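You operate a simulated robot arm through the tools that you are given. There is no shell and no other tool.

You run a simulated two-armed robot. Do the job below in one go: nothing can be reset, and whatever is moved stays where it is left.

TASK
Push the orange bin into the yellow outline and wipe both wet patches.
Fine: one patch is under the bin; use the green sponge and put it back; pull the yellow lever open and turn the teal clamp plate's dial to off. What is to be rubbed or washed off counts as gone when no trace of it is left.

The check looks at the end state, three seconds after you hand in, the way a careful person would. Anything else that was tipped, shoved, dropped, spilled or broken makes it a failure.

THE ROBOT
Two 7-joint arms with fingered hands on one trunk that stands fixed in place. Base frame: the origin is at the foot of the trunk, x ahead of it, y to its left, z up; the work surface is at about z = 820. Units: mm, rad, N and s.
The left shoulder is at [70, 166, 1143], the right one opposite. With the tool pointing down near the work surface each hand reaches from about 440 to 960 mm from the base axis, measured 20 degrees to its own side. Payload 4.1 kg a hand.
Tool frame (each hand has its own): the origin (TCP) lies between the finger pads and is the grasp point; the fingertips stand 32 mm ahead of it; z points along the fingers, y is the line along which they close. The gripper opens to 108 mm; its body begins 38 mm behind the TCP. The gripper is a hand of 4 fingers: y runs from the thumb to the fingers, the wrist lies at [-16, -108, -186] in the tool frame, and closing takes about 1.5 s.
Orientation is that of the tool frame in the base frame, as [roll, pitch, yaw] about the fixed x, y, z axes, in that order (R = Rz(yaw) Ry(pitch) Rx(roll)). With the fingers straight down and the wrist toward the robot, the tool's x, y and z point along [0, 1, 0], [1, 0, 0] and [0, 0, -1] of the base frame.

THE INTERFACE
- The arms move only by the tool servo_tool. It takes "left_deltas", "right_deltas" or both (then of equal length, played together; a hand with none holds still); each is a list of rows, each a list of 6 numbers: the shift along the base's x, y, z in mm, then the turn, a rotation vector about the base's x, y, z in rad. In form: [[x, y, z, wx, wy, wz], ...]. A call has 1 to 20 rows; each row is the pose to reach, as a shift and turn from the pose commanded when the call began. "left_fingers" and "right_fingers" are, for a hand that has rows, the finger opening in mm, from 0 to 108, set as the call begins (left out, the last holds). Rows are played at 5 a second. More than 50 mm and 0.15 rad between two rows, or a gripper value outside its range, and nothing of the call is played. A pose out of reach is approached as far as the arm can. The call stops where the force on the tool passes 40 N (or 10 N more than at its start, if that is more) or the arm is blocked; 0.2 s more then pass. The fingers move at their own pace (about 45 mm/s each) and stop on an object; they squeeze with about 21 N. The grip force told is the motor's: it shows also when the fingers shut on nothing. Time passes only in rows, and 0.2 s behind the last, so rows that repeat a pose let the fingers close. The reply holds the time, the measured pose of the TCP, the force on the tool along the base axes, the opening and the grip force, in the units named above and with some noise, with the torque about the TCP (base axes, N m) and any sound that the robot's microphone picked up, and new pictures: "pictures" is both (left out), scene, wrist or none (wrist: the cameras of the hands that moved).
- Cameras (640 x 400 px; columns grow to the right, rows downward): "scene" is now at [136.8, -29, 1388.1]; the picture's right is [-0.31, -0.95, 0.00], its down [-0.39, 0.13, -0.91] and it looks along [0.87, -0.28, -0.41] (base axes); focal length 311 px, centre (320, 200). "left" rides on the left gripper at [-64, -93, -132] in its tool frame; the picture's right is [-0.80, -0.28, 0.53], its down [0.55, -0.71, 0.45] and it looks along [0.25, 0.65, 0.72] (tool axes); focal length 247 px, centre (320, 200). "right" rides on the right gripper at [64, -93, -132] in its tool frame; the picture's right is [-0.80, 0.28, -0.53], its down [-0.55, -0.71, 0.45] and it looks along [-0.25, 0.65, 0.72] (tool axes); focal length 247 px, centre (320, 200). There is no depth. A picture from a camera that has moved, and an enlarged one, comes with that camera's place and axes in the base frame and with its lens.
- raise_lower(by): slides the trunk up (or, below 0, down) by that many mm; the arms and the scene camera ride with it, the base frame stays. It gives what a move gives, with no picture.
- finger_targets(index, middle, ring, thumb_bend, hand): sets how far each is bent, from 0 (flat) to 1 (curled in); at 0.3 the hand is open as for a grip, at 0.7 the pads meet at the TCP. One left out holds its place. A second passes; each finger stops where it meets its share of the squeeze, and holds until it gets a number again. A gripper value or a shape takes the hand back. It gives what a move gives, with no picture; readings hold the bend of each and the force on the fingers (four entries, about 0 where the hand has none), thumb and palm.
- preshape(shape, hand): the hand has 4 fingers and takes this shape, open, in about a second: jaw (thumb against the fingers, like two jaws); tri (thumb and two fingers); tip (a fingertip pinch); poke (one finger out to press); point (the index stretched); flat (the hand flat); cup (the hand cupped); fist (a fist). The gripper value then closes the fingers along that shape, each until it touches; the sizes above hold for jaw. It gives what a move gives, with no picture.
- pan_tilt(pan, tilt): turns the head with the scene camera to pan (to the left, within 1.501 rad either way) and tilt (down, from -0.506 to 1.204), counted from straight ahead of the robot. It gives what a move gives, and a new picture of the scene camera.
- zoom(camera, box): a new picture of the part [left, top, right, bottom] of that camera's present view, enlarged. No time passes.
- hand_in(): hands the job in; it is judged then, once.

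Nothing tells you positions but the pictures and the camera data. Unless the task says otherwise, let go and move clear before handing in.

The tools are called after "Request:" as name(argument=value, ...) on one line, values as JSON. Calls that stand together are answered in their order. servo_tool: Moves the arms, as the interface text tells. Its arguments: {"type":"object","properties":{"left_deltas":{"type":"array"},"left_fingers":{"type":"number"},"right_deltas":{"type":"array"},"right_fingers":{"type":"number"},"pictures":{"type":"string","enum":["both","scene","wrist","none"]}},"required":[]} The other tools are called the same way: raise_lower (by) moves the trunk up or down; preshape (shape, hand) gives the hand a shape; finger_targets (index, middle, ring, thumb_bend, hand) moves the fingers one by one; pan_tilt (pan, tilt) turns the head that bears the scene camera; zoom (camera, box) takes an enlarged picture of a part of a camera's view; hand_in () hands the job in.

At the start:

```text
clock: 0.0
left_tool_pos: [484.9, 41.1, 1225.3]
left_tool_rot: [-3.141, 0.0, 1.573]
left_contact_force: [0.1, 0.3, 0.0]
left_ft_torque: [0.0, -0.02, 0.0]
left_gripper_width: 107.4
left_grasp_force: 0.1
left_shape: jaw
left_bend: [0.3, 0.3, 0.3, 0.3]
left_finger forces: [0.0, 0.1, 0.0, 0.0, 0.0, 0.1]
right_tool_pos: [473.5, -437.7, 1211.9]
right_tool_rot: [-3.141, 0.001, 1.572]
right_contact_force: [0.3, -0.5, -0.2]
right_ft_torque: [-0.02, 0.01, -0.01]
right_gripper_width: 107.5
right_grasp_force: 0.0
right_shape: jaw
right_bend: [0.3, 0.3, 0.3, 0.3]
right_finger forces: [0.1, 0.1, 0.0, 0.0, 0.0, 0.0]
trunk travel left (down, up): [-650.0, 290.0]
head pan, tilt (commanded): [-0.312, 0.428]
```

scene: 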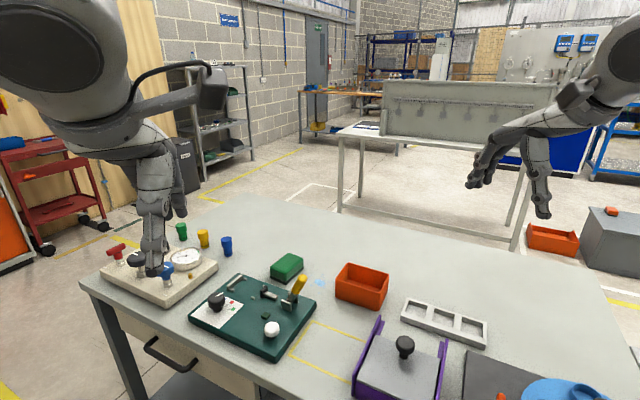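
right: 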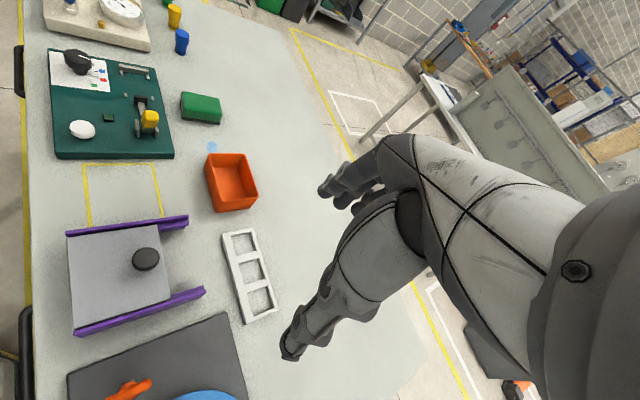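
left: 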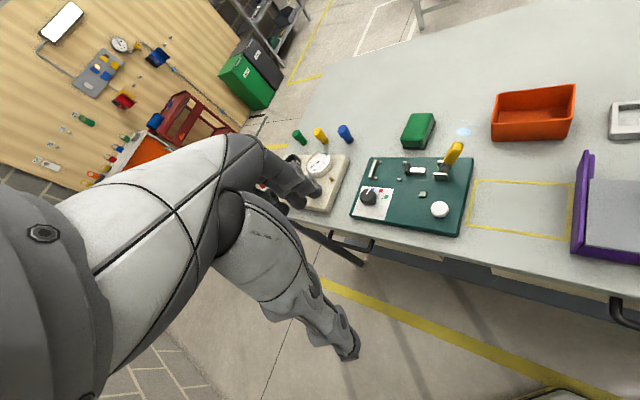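

The table holds a teal clamp plate with a dial, a yellow lever and a white knob. Near it are a green sponge, an orange bin, a yellow outline and one visible wet patch beside the sponge. I'll look closer before moving anything.

Request:
zoom(camera="scene", box=[180, 230, 340, 370])

Request:
zoom(camera="left", box=[340, 80, 600, 250])

Request:
zoom(camera="right", box=[40, 30, 280, 230])

Request:
zoom(camera="scene", box=[260, 240, 420, 380])

```text
2.86 times, centred on (260, 300) of scene
camera zoom: at [136.8, -29.0, 1388.1], right [-0.31, -0.95, 0.0], down [-0.39, 0.13, -0.91], along [0.87, -0.28, -0.41], focal length 889 px, centre (491, -86)
```

zoom: 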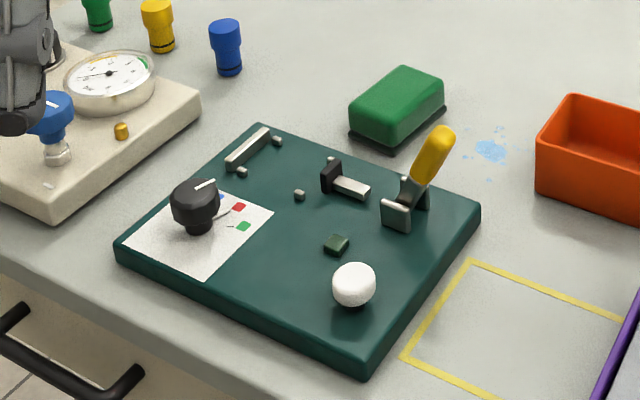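

```text
2.35 times, centred on (470, 165) of left
camera zoom: at [392.6, -23.6, 1355.7], right [-0.28, -0.8, -0.53], down [-0.71, 0.55, -0.45], along [0.65, 0.25, -0.72], focal length 581 px, centre (-33, 282)
```

zoom: 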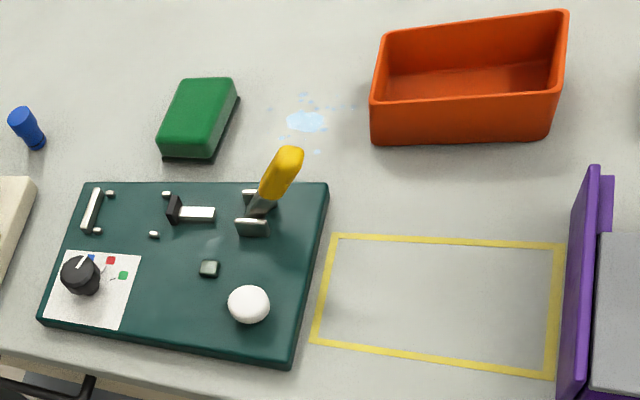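

```text
2.00 times, centred on (160, 130) of right
camera zoom: at [381.3, -374.6, 1343.5], right [0.28, -0.8, 0.53], down [-0.71, -0.55, -0.45], along [0.65, -0.25, -0.72], focal length 494 px, centre (640, 340)
```

zoom: 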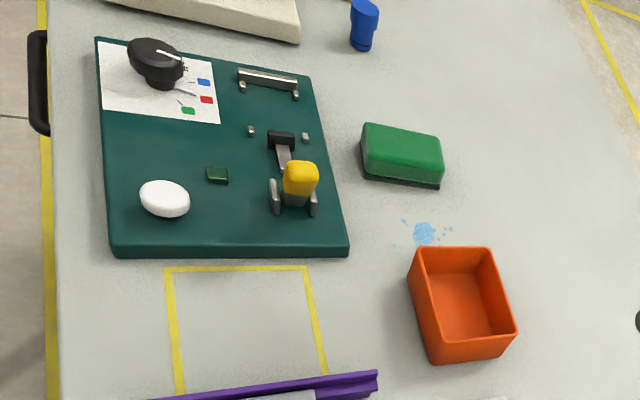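

```text
2.86 times, centred on (340, 310) of scene
camera zoom: at [136.8, -29.0, 1388.1], right [-0.31, -0.95, 0.0], down [-0.39, 0.13, -0.91], along [0.87, -0.28, -0.41], focal length 889 px, centre (263, -114)
```

zoom: 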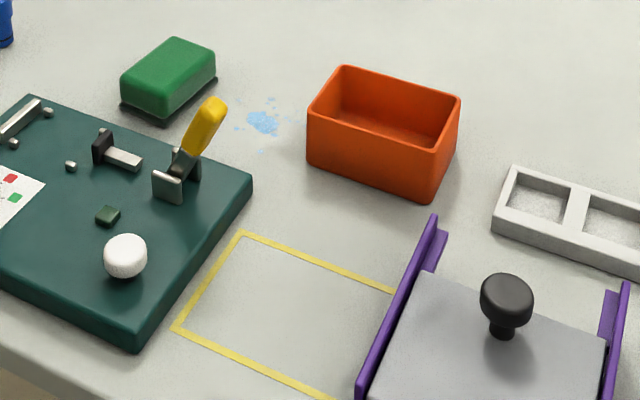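

The table is turned about 45° to the base. The bin seems to sit straight behind the outline. Next I'll zoom in tightly on the dial, the lever, the sponge and the patch.

Request:
zoom(camera="scene", box=[205, 280, 261, 315])

Request:
zoom(camera="left", box=[350, 170, 414, 210])

Request:
zoom(camera="right", box=[55, 45, 119, 85])

Request:
zoom(camera="scene", box=[250, 260, 330, 310])

Request:
zoom(camera="left", box=[395, 100, 475, 150])

Request:
zoom(camera="left", box=[400, 140, 480, 190])

```text
11.43 times, centred on (233, 298) of scene
camera zoom: at [136.8, -29.0, 1388.1], right [-0.31, -0.95, 0.0], down [-0.39, 0.13, -0.91], along [0.87, -0.28, -0.41], focal length 3558 px, centre (1314, -914)
```

zoom: 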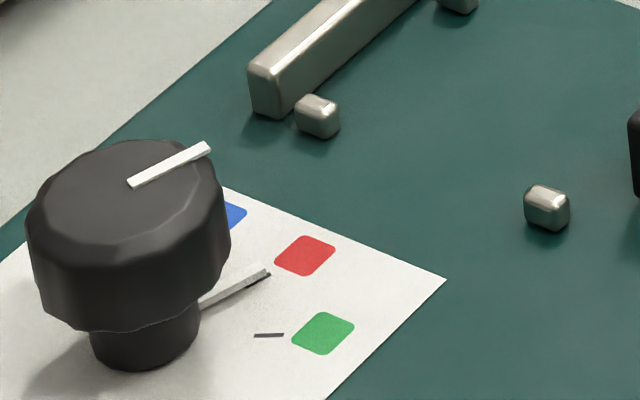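

```text
10.00 times, centred on (382, 190) of left
camera zoom: at [392.6, -23.6, 1355.7], right [-0.28, -0.8, -0.53], down [-0.71, 0.55, -0.45], along [0.65, 0.25, -0.72], focal length 2470 px, centre (-300, 300)
```

zoom: 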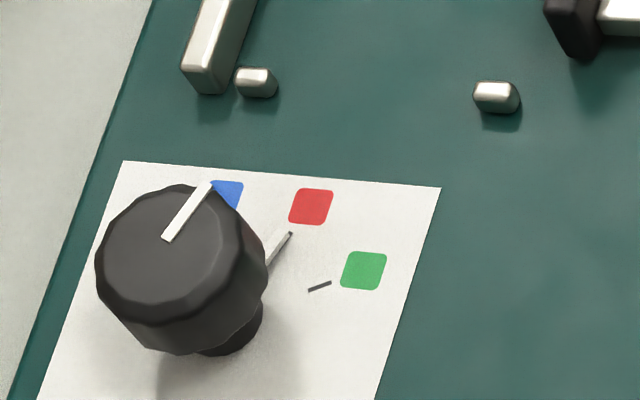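

```text
10.00 times, centred on (87, 65) of right
camera zoom: at [381.3, -374.6, 1343.5], right [0.28, -0.8, 0.53], down [-0.71, -0.55, -0.45], along [0.65, -0.25, -0.72], focal length 2470 px, centre (2650, 1550)
```

zoom: 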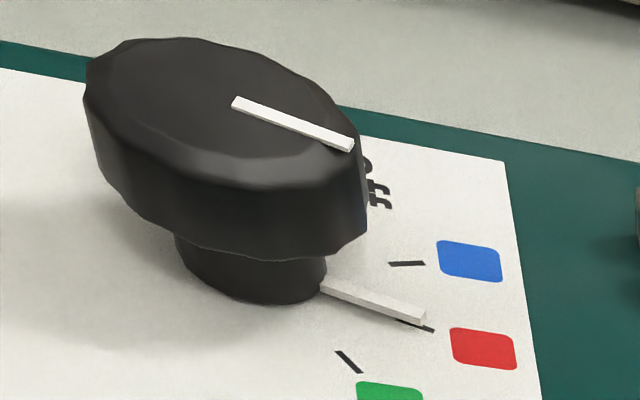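

```text
8.00 times, centred on (290, 285) of scene
camera zoom: at [136.8, -29.0, 1388.1], right [-0.31, -0.95, 0.0], down [-0.39, 0.13, -0.91], along [0.87, -0.28, -0.41], focal length 2490 px, centre (560, -480)
```

zoom: 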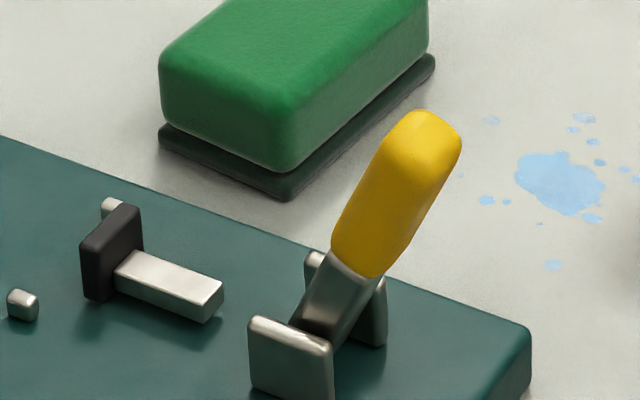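

```text
8.00 times, centred on (435, 125) of left
camera zoom: at [392.6, -23.6, 1355.7], right [-0.28, -0.8, -0.53], down [-0.71, 0.55, -0.45], along [0.65, 0.25, -0.72], focal length 1976 px, centre (-600, 800)
```

zoom: 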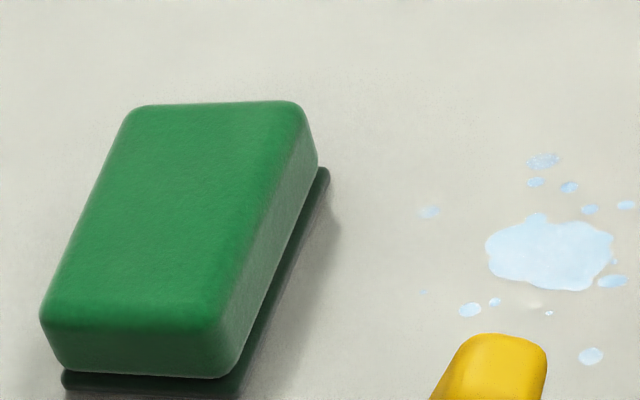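

```text
8.00 times, centred on (440, 165) of left
camera zoom: at [392.6, -23.6, 1355.7], right [-0.28, -0.8, -0.53], down [-0.71, 0.55, -0.45], along [0.65, 0.25, -0.72], focal length 1976 px, centre (-640, 480)
```

zoom: 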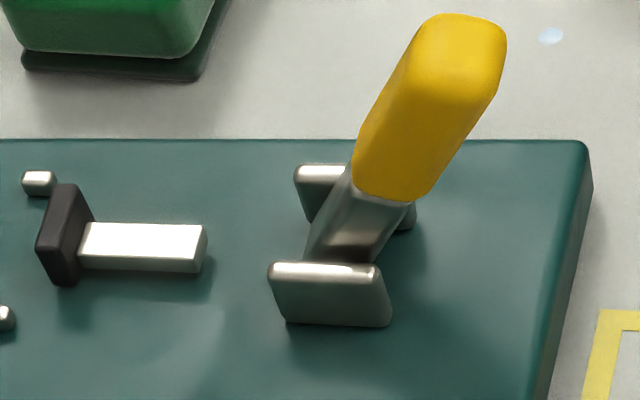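

The dial pointer sits at red, and the label behind the knob looks like "OFF". The sponge rests on a dark mat. Next I'll zoom on the bin, outline, purple rail and patch so I can triangulate them.

Request:
zoom(camera="scene", box=[324, 254, 404, 304])

Request:
zoom(camera="right", box=[180, 130, 276, 220])

Request:
zoom(camera="left", box=[480, 75, 608, 155])

Request:
zoom(camera="left", box=[455, 165, 599, 255])

Request:
zoom(camera="right", box=[60, 140, 204, 230])

Request:
zoom(camera="right", box=[130, 80, 226, 170])

```text
8.00 times, centred on (364, 279) of scene
camera zoom: at [136.8, -29.0, 1388.1], right [-0.31, -0.95, 0.0], down [-0.39, 0.13, -0.91], along [0.87, -0.28, -0.41], focal length 2490 px, centre (-32, -432)
```

zoom: 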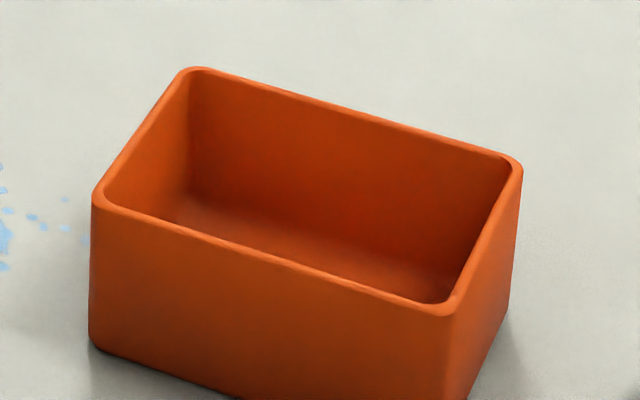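

```text
4.44 times, centred on (228, 175) of right
camera zoom: at [381.3, -374.6, 1343.5], right [0.28, -0.8, 0.53], down [-0.71, -0.55, -0.45], along [0.65, -0.25, -0.72], focal length 1098 px, centre (729, 311)
```

zoom: 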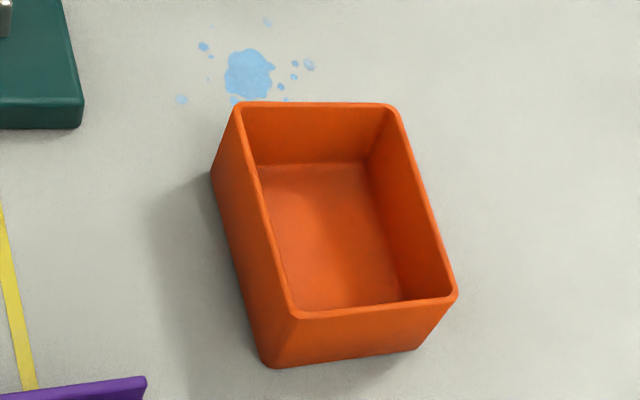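

```text
5.00 times, centred on (544, 115) of left
camera zoom: at [392.6, -23.6, 1355.7], right [-0.28, -0.8, -0.53], down [-0.71, 0.55, -0.45], along [0.65, 0.25, -0.72], focal length 1235 px, centre (-800, 625)
```

zoom: 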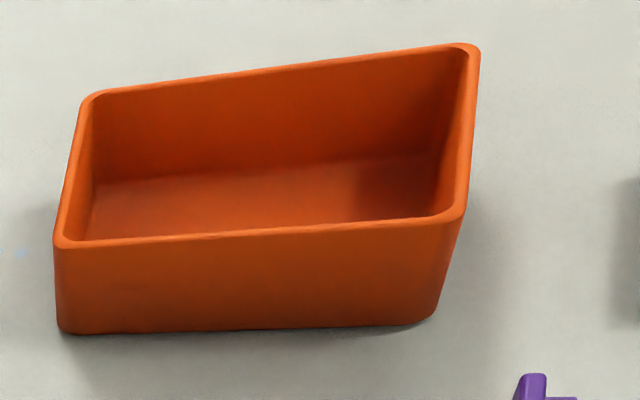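

```text
4.44 times, centred on (527, 210) of left
camera zoom: at [392.6, -23.6, 1355.7], right [-0.28, -0.8, -0.53], down [-0.71, 0.55, -0.45], along [0.65, 0.25, -0.72], focal length 1098 px, centre (-600, 156)
```

zoom: 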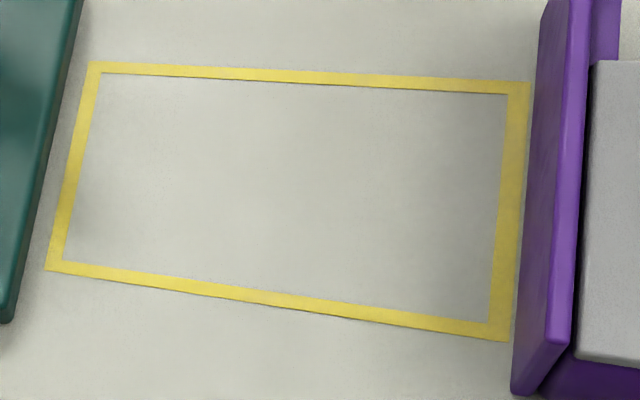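

```text
4.44 times, centred on (132, 185) of right
camera zoom: at [381.3, -374.6, 1343.5], right [0.28, -0.8, 0.53], down [-0.71, -0.55, -0.45], along [0.65, -0.25, -0.72], focal length 1098 px, centre (1156, 267)
```

zoom: 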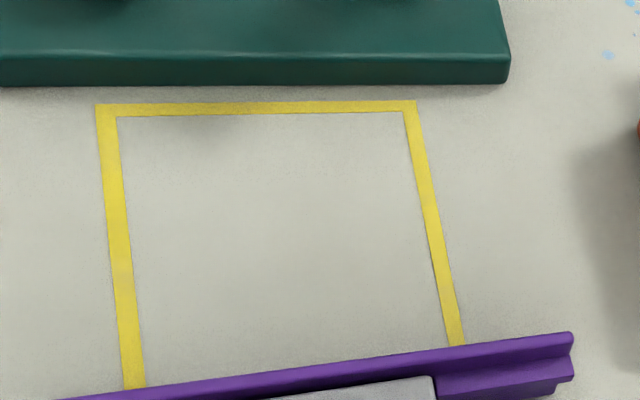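

```text
4.44 times, centred on (178, 125) of right
camera zoom: at [381.3, -374.6, 1343.5], right [0.28, -0.8, 0.53], down [-0.71, -0.55, -0.45], along [0.65, -0.25, -0.72], focal length 1098 px, centre (951, 533)
```

zoom: 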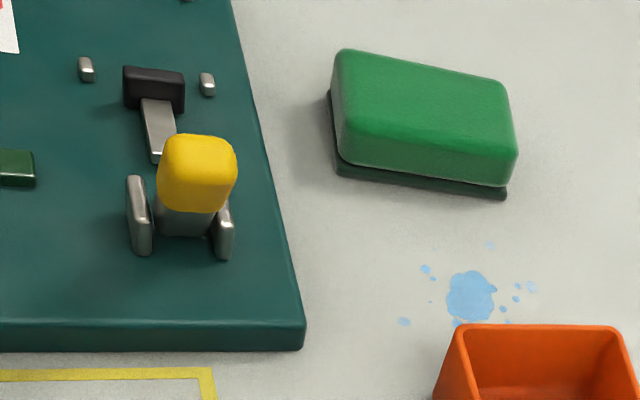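

I put the bin's centre at about (713, -329), with a footprint near 116x79 mm and the rim at about z 878. The outline's centre is near (580, -197), so the bin has to slide straight along (-0.71, +0.71). I'll bring the right hand above the bin, turned to straddle its short side.

Request:
servo_tool(right_deltas=[[30, 13.6, -26, 0, 0, -0.097], [60, 27.2, -52, 0, 0, -0.194], [90, 40.8, -78, 0, 0, -0.291], [120, 54.4, -104, 0, 0, -0.388], [150, 68, -130, 0, 0, -0.486], [180, 81.6, -156, 0, 0, -0.583], [210, 95.2, -182, 0, 0, -0.68], [239.5, 108.7, -206, 0, 0, -0.778], [239.5, 108.7, -206, 0, 0, -0.778]], right_fingers=108, pictures="both")

```text
clock: 2.0
left_tool_pos: [486.1, 40.6, 1224.7]
left_tool_rot: [-3.14, 0.0, 1.572]
left_contact_force: [0.0, -0.2, -0.6]
left_ft_torque: [-0.02, -0.02, 0.02]
left_gripper_width: 107.8
left_grasp_force: 0.1
left_shape: jaw
left_bend: [0.3, 0.3, 0.3, 0.3]
left_finger forces: [0.1, 0.0, 0.0, 0.1, 0.0, 0.0]
right_tool_pos: [652.9, -368.2, 1030.3]
right_tool_rot: [3.141, 0.0, 0.792]
right_contact_force: [0.2, -0.2, -0.5]
right_ft_torque: [-0.01, -0.04, 0.01]
right_gripper_width: 107.9
right_grasp_force: 0.0
right_shape: jaw
right_bend: [0.3, 0.3, 0.3, 0.3]
right_finger forces: [0.1, 0.0, 0.1, 0.0, 0.1, 0.0]
right hand out of reach, approached as far as the arm can: row 7, 8, 9
trunk travel left (down, up): [-650.0, 290.0]
head pan, tilt (commanded): [-0.312, 0.428]
camera scene: at [137.9, -28.9, 1388.0], right [-0.31, -0.95, 0.0], down [-0.4, 0.13, -0.91], along [0.87, -0.28, -0.42], focal length 311 px, centre (320, 200)
camera right: at [632.4, -258.6, 1161.8], right [-0.36, -0.77, 0.53], down [-0.89, 0.1, -0.45], along [0.29, -0.63, -0.72], focal length 247 px, centre (320, 200)
```

scene: 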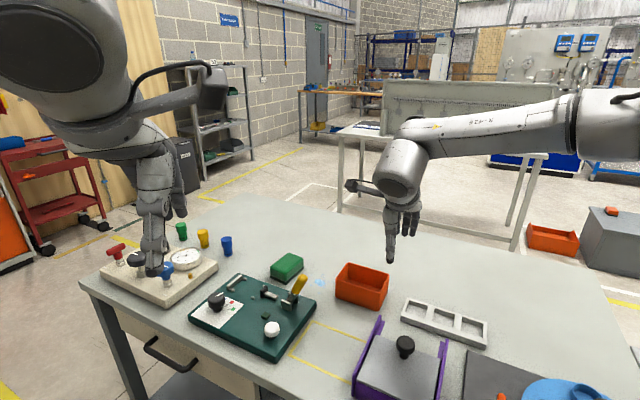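
right: 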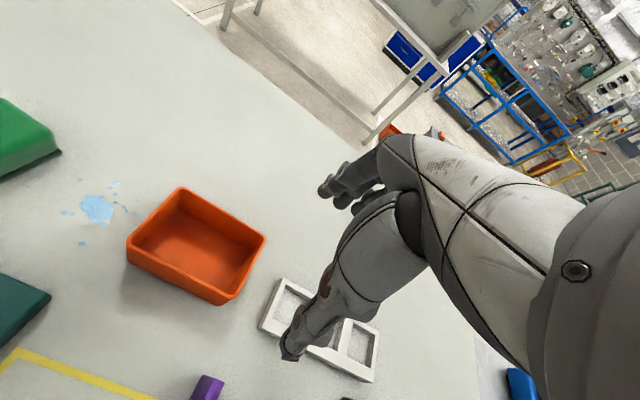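

The right arm can't reach the bin with that wrist turn. The left arm suits it better, because its wrist would come from the left. I'll retract the right arm first.

Request:
servo_tool(right_deltas=[[-30, -13.6, 26, 0, 0, 0.097], [-60, -27.2, 52, 0, 0, 0.194], [-90, -40.8, 78, 0, 0, 0.291], [-120, -54.4, 104, 0, 0, 0.388], [-150, -68, 130, 0, 0, 0.486], [-180, -81.6, 156, 0, 0, 0.583], [-210, -95.2, 182, 0, 0, 0.68], [-239.5, -108.7, 206, 0, 0, 0.778], [-239.5, -108.7, 206, 0, 0, 0.778]], pictures="none")

```text
clock: 4.0
left_tool_pos: [484.8, 40.7, 1224.0]
left_tool_rot: [-3.141, 0.001, 1.573]
left_contact_force: [-0.1, -0.8, 0.6]
left_ft_torque: [-0.04, 0.0, -0.02]
left_gripper_width: 107.5
left_grasp_force: 0.0
left_shape: jaw
left_bend: [0.3, 0.3, 0.3, 0.3]
left_finger forces: [0.0, 0.0, 0.0, 0.0, 0.0, 0.0]
right_tool_pos: [409.3, -477.6, 1237.1]
right_tool_rot: [3.141, -0.001, 1.573]
right_contact_force: [0.4, -0.5, -0.1]
right_ft_torque: [-0.02, -0.01, 0.04]
right_gripper_width: 107.8
right_grasp_force: 0.1
right_shape: jaw
right_bend: [0.3, 0.3, 0.3, 0.3]
right_finger forces: [0.0, 0.0, 0.0, 0.0, 0.1, 0.0]
trunk travel left (down, up): [-650.0, 290.0]
head pan, tilt (commanded): [-0.312, 0.428]
```

The right arm is clear. Now I'll bring the left hand above the bin with the diagonal turn.

Request:
servo_tool(left_deltas=[[20.7, -33.6, -13, 0, 0, -0.071], [41.5, -67.3, -26, 0, 0, -0.141], [62.2, -101, -39, 0, 0, -0.212], [83, -134.5, -52, 0, 0, -0.283], [103.6, -168.2, -65, 0, 0, -0.354], [124.4, -201.8, -78, 0, 0, -0.424], [145, -235.5, -91, 0, 0, -0.495], [165.8, -269, -104, 0, 0, -0.566], [186.5, -302.7, -117, 0, 0, -0.637], [207.3, -336.4, -130, 0, 0, -0.707], [228, -370, -145, 0, 0, -0.778], [228, -370, -145, 0, 0, -0.778]], left_fingers=108, pictures="both")

```text
clock: 6.6
left_tool_pos: [672.4, -303.4, 1102.1]
left_tool_rot: [3.139, 0.0, 0.796]
left_contact_force: [0.2, 0.0, 0.0]
left_ft_torque: [0.04, -0.04, 0.0]
left_gripper_width: 107.9
left_grasp_force: 0.1
left_shape: jaw
left_bend: [0.3, 0.3, 0.3, 0.3]
left_finger forces: [0.0, 0.1, 0.0, 0.0, 0.1, 0.0]
left hand out of reach, approached as far as the arm can: row 11, 12
right_tool_pos: [408.9, -478.2, 1237.1]
right_tool_rot: [3.14, 0.001, 1.571]
right_contact_force: [-0.8, -0.2, -0.3]
right_ft_torque: [0.01, -0.02, 0.03]
right_gripper_width: 107.8
right_grasp_force: 0.0
right_shape: jaw
right_bend: [0.3, 0.3, 0.3, 0.3]
right_finger forces: [0.0, 0.1, 0.0, 0.1, 0.0, 0.0]
trunk travel left (down, up): [-650.0, 290.0]
head pan, tilt (commanded): [-0.312, 0.428]
camera scene: at [137.1, -29.6, 1388.1], right [-0.31, -0.95, 0.0], down [-0.4, 0.13, -0.91], along [0.87, -0.28, -0.42], focal length 311 px, centre (320, 200)
camera left: at [562.0, -284.5, 1232.1], right [-0.76, -0.37, -0.53], down [-0.12, 0.89, -0.45], along [0.64, -0.28, -0.72], focal length 247 px, centre (320, 200)
```

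scene: 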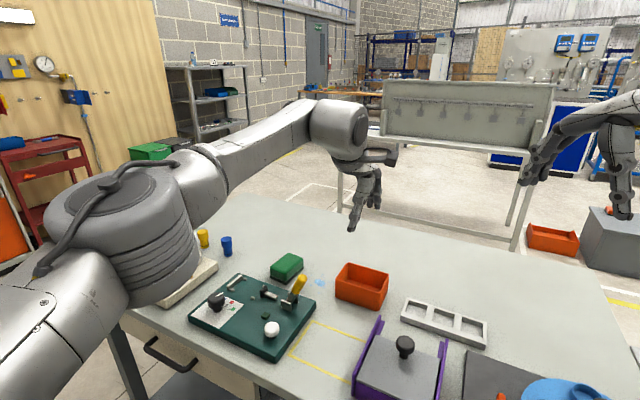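
left: 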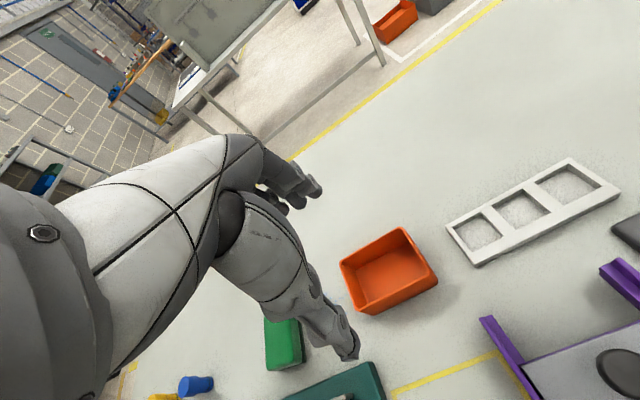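

The left arm stopped just short, but it was still high. Lowering should shorten the needed reach, so I'll try for a spot over the bin at z 980.

Request:
servo_tool(left_deltas=[[5, -3, -40, 0, 0, 0], [12, -8, -80, 0, 0, 0], [25, -16, -105, 0, 0, 0.0], [40.6, -25.6, -122, 0, 0, 0.0], [40.6, -25.6, -122, 0, 0, 0.0]], pictures="both")

```text
clock: 7.8
left_tool_pos: [678.2, -317.4, 981.5]
left_tool_rot: [3.141, -0.002, 0.795]
left_contact_force: [-0.2, -0.3, 0.5]
left_ft_torque: [0.02, -0.05, 0.01]
left_gripper_width: 108.0
left_grasp_force: 0.0
left_shape: jaw
left_bend: [0.3, 0.3, 0.3, 0.3]
left_finger forces: [0.0, 0.1, 0.0, 0.0, 0.0, 0.1]
left hand out of reach, approached as far as the arm can: row 2, 3, 4, 5
right_tool_pos: [407.0, -477.8, 1237.1]
right_tool_rot: [3.141, 0.0, 1.569]
right_contact_force: [-0.1, -1.0, 0.1]
right_ft_torque: [0.0, 0.01, 0.0]
right_gripper_width: 107.7
right_grasp_force: 0.1
right_shape: jaw
right_bend: [0.3, 0.3, 0.3, 0.3]
right_finger forces: [0.0, 0.0, 0.0, 0.0, 0.0, 0.0]
trunk travel left (down, up): [-650.0, 290.0]
head pan, tilt (commanded): [-0.312, 0.428]
camera scene: at [135.6, -29.7, 1388.2], right [-0.31, -0.95, 0.0], down [-0.39, 0.13, -0.91], along [0.87, -0.28, -0.41], focal length 311 px, centre (320, 200)
camera left: at [566.8, -298.3, 1112.7], right [-0.76, -0.37, -0.53], down [-0.12, 0.89, -0.45], along [0.64, -0.28, -0.72], focal length 247 px, centre (320, 200)
```

scene: 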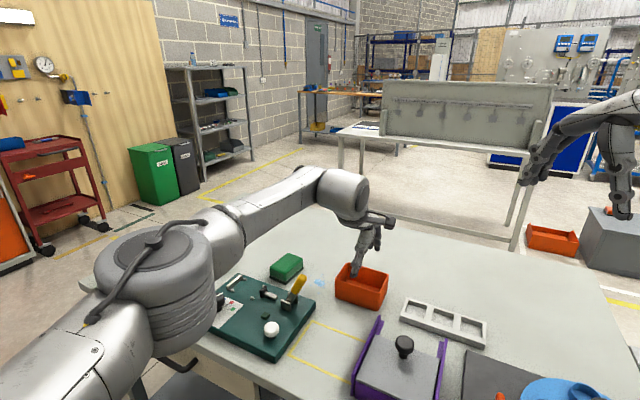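
left: 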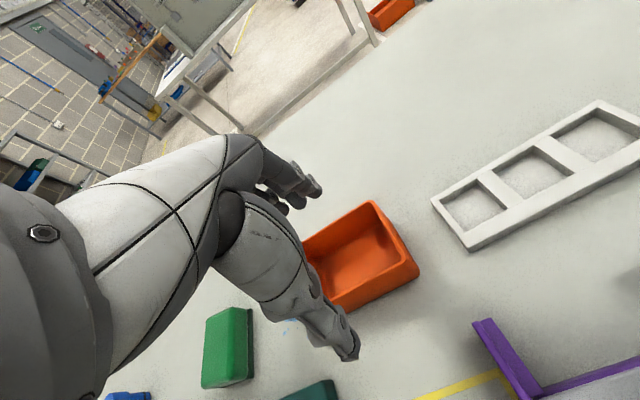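

The left hand is about 37 mm short of the bin's centre. Leaning the fingertips outward by about 0.2 rad should make up that reach while still straddling the bin. I'll try it above the rim first.

Request:
servo_tool(left_deltas=[[0, 0, 0, -0.07, -0.071, 0], [10, -2, -5, -0.14, -0.143, 0], [20, -4, -12, -0.14, -0.143, 0], [29, -6, -20, -0.14, -0.143, 0], [29, -6, -20, -0.14, -0.143, 0]], pictures="both")

```text
clock: 9.0
left_tool_pos: [706.6, -322.7, 963.4]
left_tool_rot: [2.94, -0.001, 0.795]
left_contact_force: [-0.2, 0.5, 0.1]
left_ft_torque: [0.0, -0.02, -0.01]
left_gripper_width: 107.8
left_grasp_force: 0.0
left_shape: jaw
left_bend: [0.3, 0.3, 0.3, 0.3]
left_finger forces: [0.0, 0.1, 0.1, 0.0, 0.1, 0.0]
right_tool_pos: [409.6, -477.6, 1236.8]
right_tool_rot: [3.142, -0.001, 1.571]
right_contact_force: [0.4, -0.5, 0.9]
right_ft_torque: [0.01, 0.0, -0.02]
right_gripper_width: 107.9
right_grasp_force: 0.1
right_shape: jaw
right_bend: [0.3, 0.3, 0.3, 0.3]
right_finger forces: [0.1, 0.1, 0.0, 0.0, 0.0, 0.0]
trunk travel left (down, up): [-650.0, 290.0]
head pan, tilt (commanded): [-0.312, 0.428]
camera scene: at [136.9, -28.8, 1388.1], right [-0.31, -0.95, 0.0], down [-0.39, 0.13, -0.91], along [0.87, -0.28, -0.41], focal length 311 px, centre (320, 200)
camera left: at [578.6, -287.7, 1071.8], right [-0.68, -0.45, -0.58], down [-0.04, 0.81, -0.58], along [0.73, -0.37, -0.57], focal length 247 px, centre (320, 200)
```

scene: 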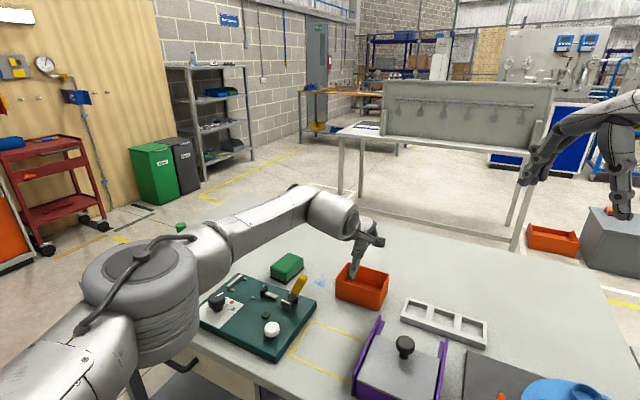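
left: 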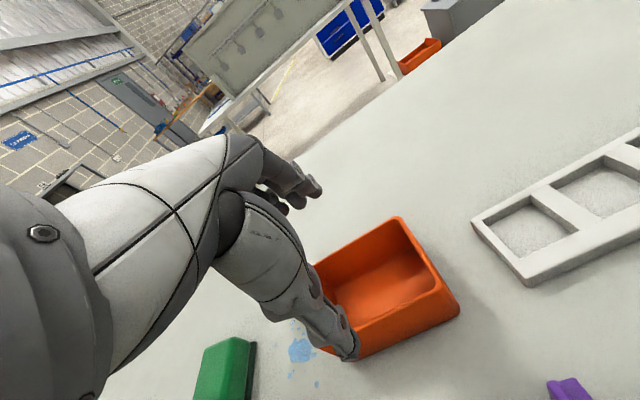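

The tilted pose works. I'll check how the thumb and fingers line up with the bin before descending.

Request:
zoom(camera="scene", box=[300, 185, 420, 315])

Request:
zoom(camera="left", box=[230, 130, 480, 390])

```text
3.08 times, centred on (360, 250) of scene
camera zoom: at [136.9, -28.8, 1388.1], right [-0.31, -0.95, 0.0], down [-0.39, 0.13, -0.91], along [0.87, -0.28, -0.41], focal length 958 px, centre (197, 46)
```

zoom: 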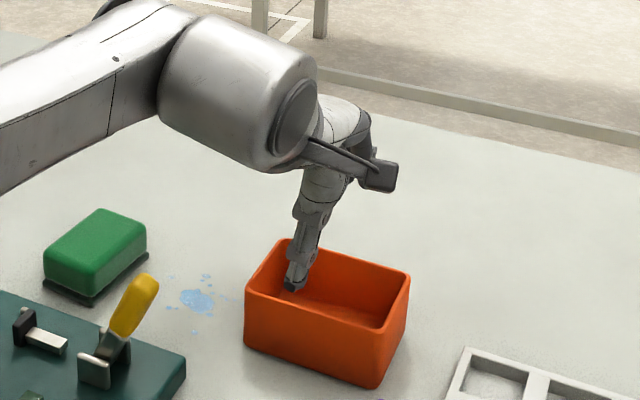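

```text
1.54 times, centred on (355, 260) of left
camera zoom: at [578.6, -287.7, 1071.8], right [-0.68, -0.45, -0.58], down [-0.04, 0.81, -0.58], along [0.73, -0.37, -0.57], focal length 380 px, centre (266, 108)
```

zoom: 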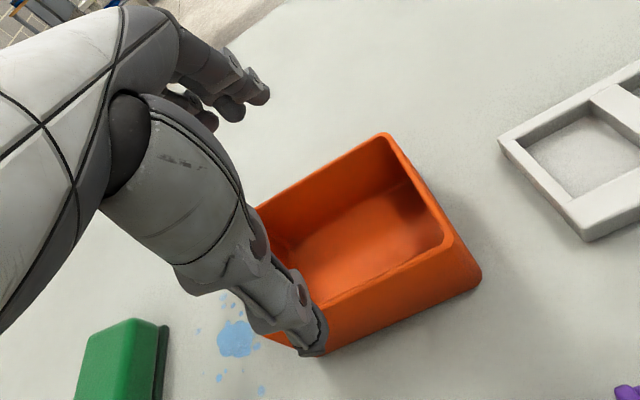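

The projections match the pictures: the thumb is in front of the bin and the fingers behind it. I'll descend straight down in small steps.

Request:
servo_tool(left_deltas=[[0, 0, -20, 0, 0, 0], [0, 0, -40, 0, 0, 0], [0, 0, -60, 0, 0, 0], [0, 0, -75, 0, 0, 0], [0, 0, -84, 0, 0, 0]], pictures="both")

```text
clock: 10.2
left_tool_pos: [706.3, -324.4, 878.7]
left_tool_rot: [2.939, 0.002, 0.793]
left_contact_force: [1.1, -0.8, 5.4]
left_ft_torque: [-0.24, -0.2, 0.03]
left_gripper_width: 107.8
left_grasp_force: 0.1
left_shape: jaw
left_bend: [0.28, 0.3, 0.3, 0.3]
left_finger forces: [4.7, 0.0, 0.1, 0.1, 0.0, 0.0]
right_tool_pos: [407.6, -477.7, 1238.7]
right_tool_rot: [-3.141, 0.0, 1.571]
right_contact_force: [-0.9, -0.3, 0.4]
right_ft_torque: [-0.01, -0.01, 0.0]
right_gripper_width: 107.6
right_grasp_force: 0.0
right_shape: jaw
right_bend: [0.3, 0.3, 0.3, 0.3]
right_finger forces: [0.0, 0.0, 0.0, 0.1, 0.0, 0.1]
trunk travel left (down, up): [-650.0, 290.0]
head pan, tilt (commanded): [-0.312, 0.428]
camera scene: at [135.7, -28.8, 1388.4], right [-0.31, -0.95, 0.0], down [-0.39, 0.13, -0.91], along [0.87, -0.28, -0.41], focal length 311 px, centre (320, 200)
camera left: at [577.2, -288.9, 987.7], right [-0.68, -0.45, -0.58], down [-0.04, 0.81, -0.58], along [0.73, -0.37, -0.57], focal length 247 px, centre (320, 200)
```

scene: 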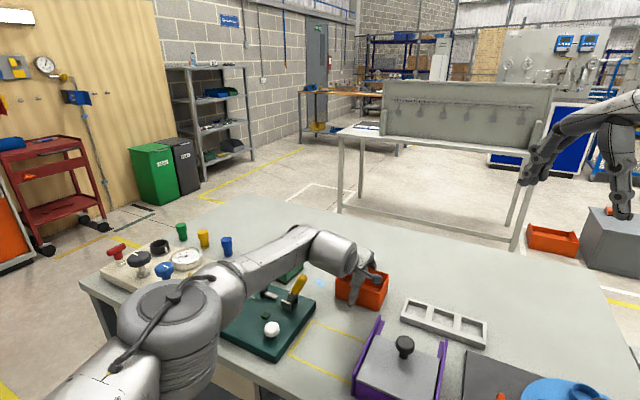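
left: 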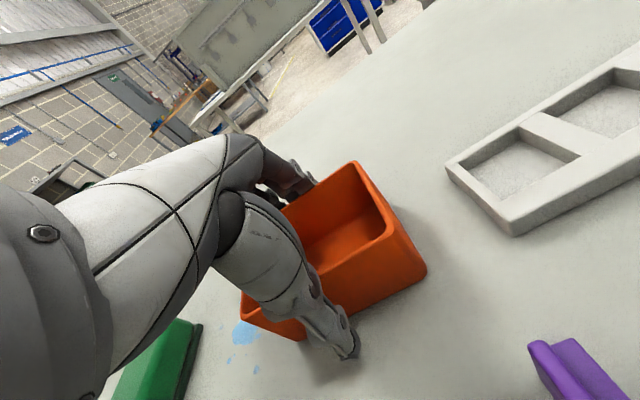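

The index finger feels a light contact of about 5 N. I'll zoom in to see what it touches.

Request:
zoom(camera="left", box=[220, 130, 440, 380])

Request:
zoom(camera="scene", box=[310, 230, 400, 320])

Request:
zoom(camera="right", box=[150, 80, 330, 250])

```text
1.60 times, centred on (330, 255) of left
camera zoom: at [577.2, -288.9, 987.7], right [-0.68, -0.45, -0.58], down [-0.04, 0.81, -0.58], along [0.73, -0.37, -0.57], focal length 395 px, centre (304, 112)
```

zoom: 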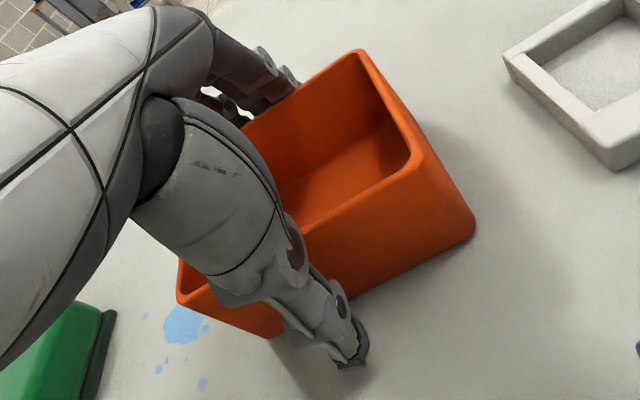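

```text
4.44 times, centred on (355, 275) of scene
camera zoom: at [135.7, -28.8, 1388.4], right [-0.31, -0.95, 0.0], down [-0.39, 0.13, -0.91], along [0.87, -0.28, -0.41], focal length 1384 px, centre (164, -133)
```

zoom: 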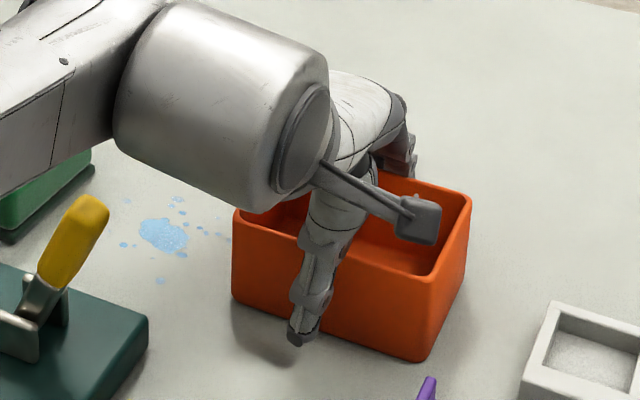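

```text
2.35 times, centred on (240, 165) of right
camera zoom: at [315.0, -413.4, 1369.4], right [0.28, -0.8, 0.53], down [-0.71, -0.55, -0.45], along [0.65, -0.25, -0.72], focal length 581 px, centre (508, 282)
```

zoom: 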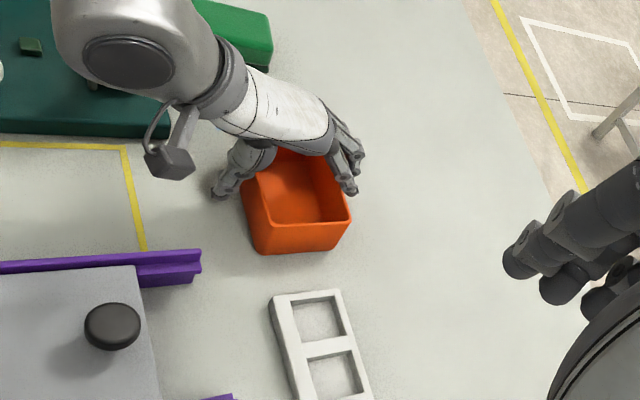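

Request:
zoom(camera="right", box=[205, 110, 265, 165])

Request:
zoom(camera="left", box=[270, 140, 350, 210])

```text
7.27 times, centred on (235, 138) of right
camera zoom: at [315.0, -413.4, 1369.4], right [0.28, -0.8, 0.53], down [-0.71, -0.55, -0.45], along [0.65, -0.25, -0.72], focal length 1796 px, centre (938, 654)
```

zoom: 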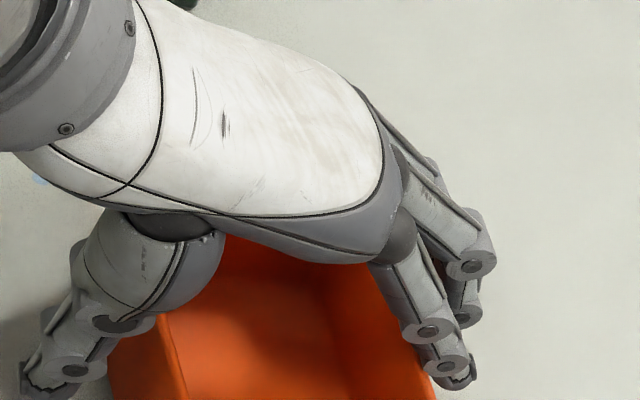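

```text
5.71 times, centred on (310, 175) of left
camera zoom: at [577.2, -288.9, 987.7], right [-0.68, -0.45, -0.58], down [-0.04, 0.81, -0.58], along [0.73, -0.37, -0.57], focal length 1411 px, centre (377, 343)
```

zoom: 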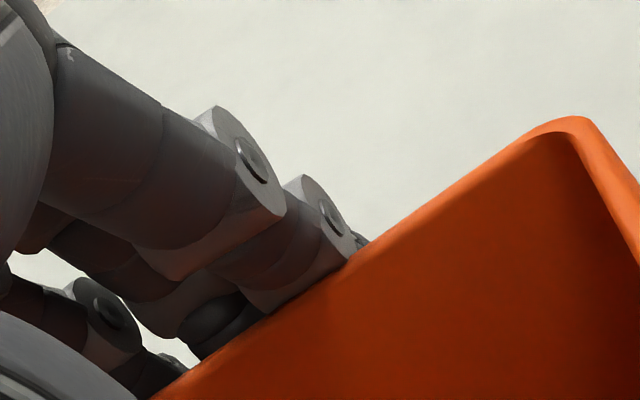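

The fingers sit just outside the back wall, with the index lightly touching it. I'll close slightly so the finger row meets the wall, then push the bin 60 mm toward the outline.

Request:
servo_tool(left_deltas=[[0, 0, 0, 0, 0, 0], [0, 0, 0, 0, 0, 0], [0, 0, 0, 0, 0, 0], [-7.1, 7, 0, 0, 0, 0], [-14.3, 14, 0, 0, 0, 0], [-21.4, 21, 0, 0, 0, 0], [-28.5, 28, 0, 0, 0, 0], [-35.7, 35, 0, 0, 0, 0], [-42.8, 42, 0, 0, 0, 0], [-42.8, 42, 0, 0, 0, 0]], left_fingers=92, pictures="both")

```text
clock: 12.4
left_tool_pos: [663.7, -282.8, 879.5]
left_tool_rot: [2.943, 0.001, 0.793]
left_contact_force: [0.0, 0.1, -0.1]
left_ft_torque: [-0.02, -0.01, 0.03]
left_gripper_width: 92.3
left_grasp_force: 0.1
left_shape: jaw
left_bend: [0.26, 0.33, 0.31, 0.49]
left_finger forces: [0.3, 0.0, 0.1, 0.0, 0.0, 0.1]
right_tool_pos: [409.7, -477.2, 1236.2]
right_tool_rot: [3.141, 0.0, 1.569]
right_contact_force: [0.0, 1.0, 0.3]
right_ft_torque: [-0.01, -0.01, 0.02]
right_gripper_width: 107.7
right_grasp_force: 0.0
right_shape: jaw
right_bend: [0.3, 0.3, 0.3, 0.3]
right_finger forces: [0.0, 0.1, 0.0, 0.0, 0.0, 0.0]
trunk travel left (down, up): [-650.0, 290.0]
head pan, tilt (commanded): [-0.312, 0.428]
camera scene: at [137.0, -29.3, 1388.1], right [-0.31, -0.95, 0.0], down [-0.39, 0.13, -0.91], along [0.87, -0.28, -0.41], focal length 311 px, centre (320, 200)
camera left: at [536.0, -247.0, 989.2], right [-0.68, -0.45, -0.58], down [-0.04, 0.81, -0.58], along [0.73, -0.37, -0.58], focal length 247 px, centre (320, 200)
```

scene: 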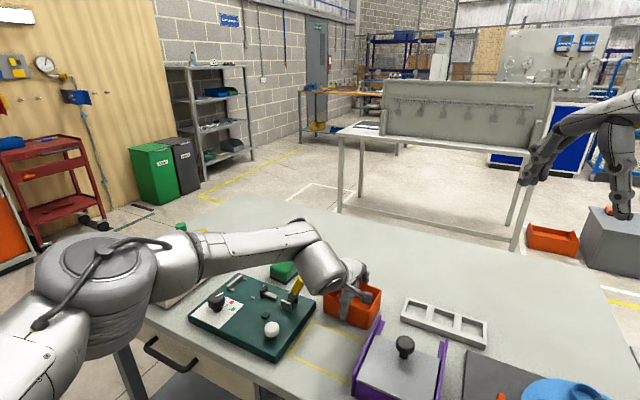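
left: 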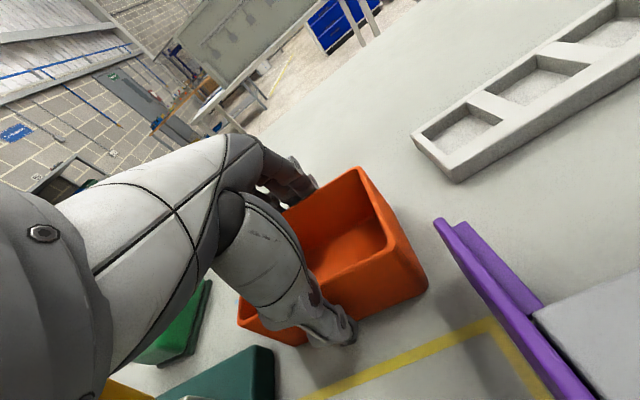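

Request:
zoom(camera="scene", box=[280, 240, 400, 340])

Request:
zoom(camera="right", box=[120, 70, 300, 220])

```text
4.00 times, centred on (340, 290) of scene
camera zoom: at [137.0, -29.3, 1388.1], right [-0.31, -0.95, 0.0], down [-0.39, 0.13, -0.91], along [0.87, -0.28, -0.41], focal length 1245 px, centre (240, -160)
```

zoom: 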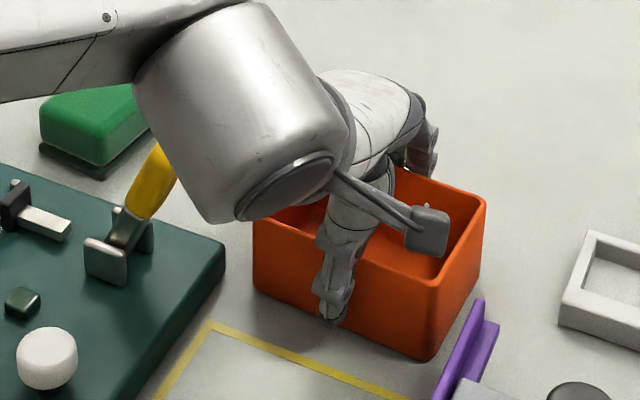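

```text
2.67 times, centred on (210, 145) of right
camera zoom: at [316.3, -413.9, 1368.7], right [0.28, -0.8, 0.53], down [-0.71, -0.55, -0.45], along [0.65, -0.25, -0.72], focal length 659 px, centre (613, 347)
```

zoom: 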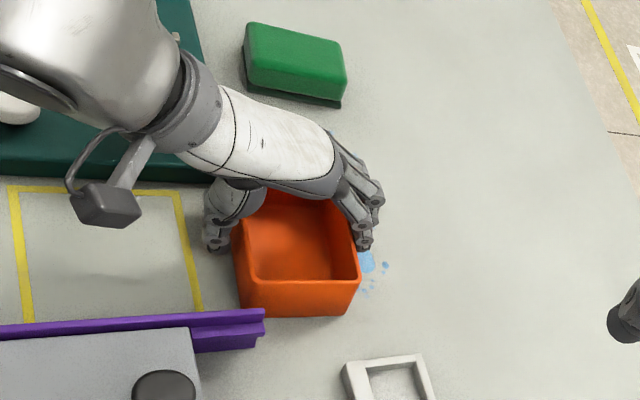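

The second patch is now exposed behind the bin, which has turned only a few degrees. The reach is easier here, so I'll open, straighten the hand upright over the bin's centre and grip it across its short side.

Request:
servo_tool(left_deltas=[[0, 0, 0, 0, 0, 0], [0, 0, 0, 0, 0, 0], [3, -0.5, 0, 0.047, 0.048, 0], [6, -1, 0, 0.094, 0.096, 0], [8.3, -1.2, -2, 0.14, 0.143, 0], [8.3, -1.2, -2, 0.14, 0.143, 0]], left_fingers=108, pictures="both")

Request:
zoom(camera="right", box=[120, 70, 300, 220])

```text
clock: 13.8
left_tool_pos: [671.0, -283.5, 877.4]
left_tool_rot: [-3.14, 0.0, 0.792]
left_contact_force: [0.5, 0.7, -0.1]
left_ft_torque: [0.0, 0.0, 0.0]
left_gripper_width: 107.6
left_grasp_force: 0.0
left_shape: jaw
left_bend: [0.3, 0.3, 0.3, 0.3]
left_finger forces: [0.0, 0.1, 0.0, 0.0, 0.0, 0.0]
right_tool_pos: [408.5, -477.6, 1236.6]
right_tool_rot: [-3.141, 0.0, 1.572]
right_contact_force: [-0.4, -0.3, 0.8]
right_ft_torque: [0.0, -0.01, -0.02]
right_gripper_width: 107.7
right_grasp_force: 0.0
right_shape: jaw
right_bend: [0.3, 0.3, 0.3, 0.3]
right_finger forces: [0.0, 0.0, 0.1, 0.0, 0.1, 0.1]
trunk travel left (down, up): [-650.0, 290.0]
head pan, tilt (commanded): [-0.312, 0.428]
camera scene: at [136.9, -28.8, 1388.1], right [-0.31, -0.95, 0.0], down [-0.39, 0.13, -0.91], along [0.87, -0.28, -0.41], focal length 311 px, centre (320, 200)
camera left: at [561.0, -264.6, 1008.5], right [-0.76, -0.37, -0.53], down [-0.12, 0.89, -0.45], along [0.64, -0.28, -0.72], focal length 247 px, centre (320, 200)
```

scene: 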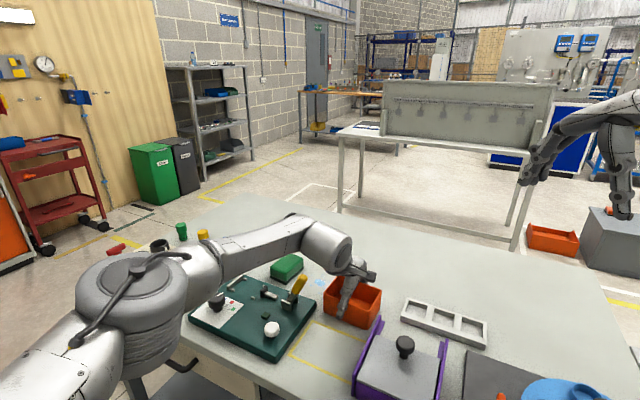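
left: 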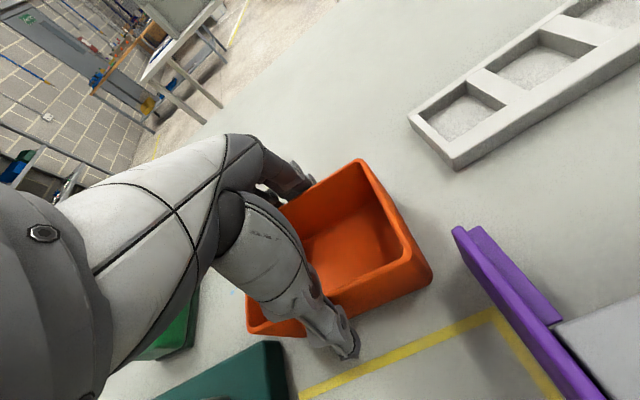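

```text
2.67 times, centred on (210, 145) of right
camera zoom: at [316.2, -413.4, 1368.9], right [0.28, -0.8, 0.53], down [-0.71, -0.55, -0.45], along [0.65, -0.25, -0.72], focal length 659 px, centre (613, 347)
```

zoom: 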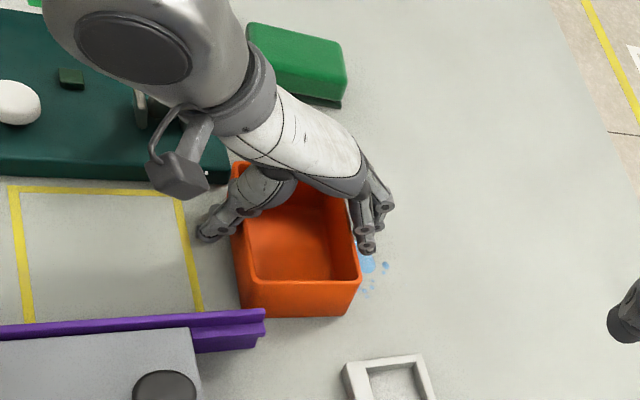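

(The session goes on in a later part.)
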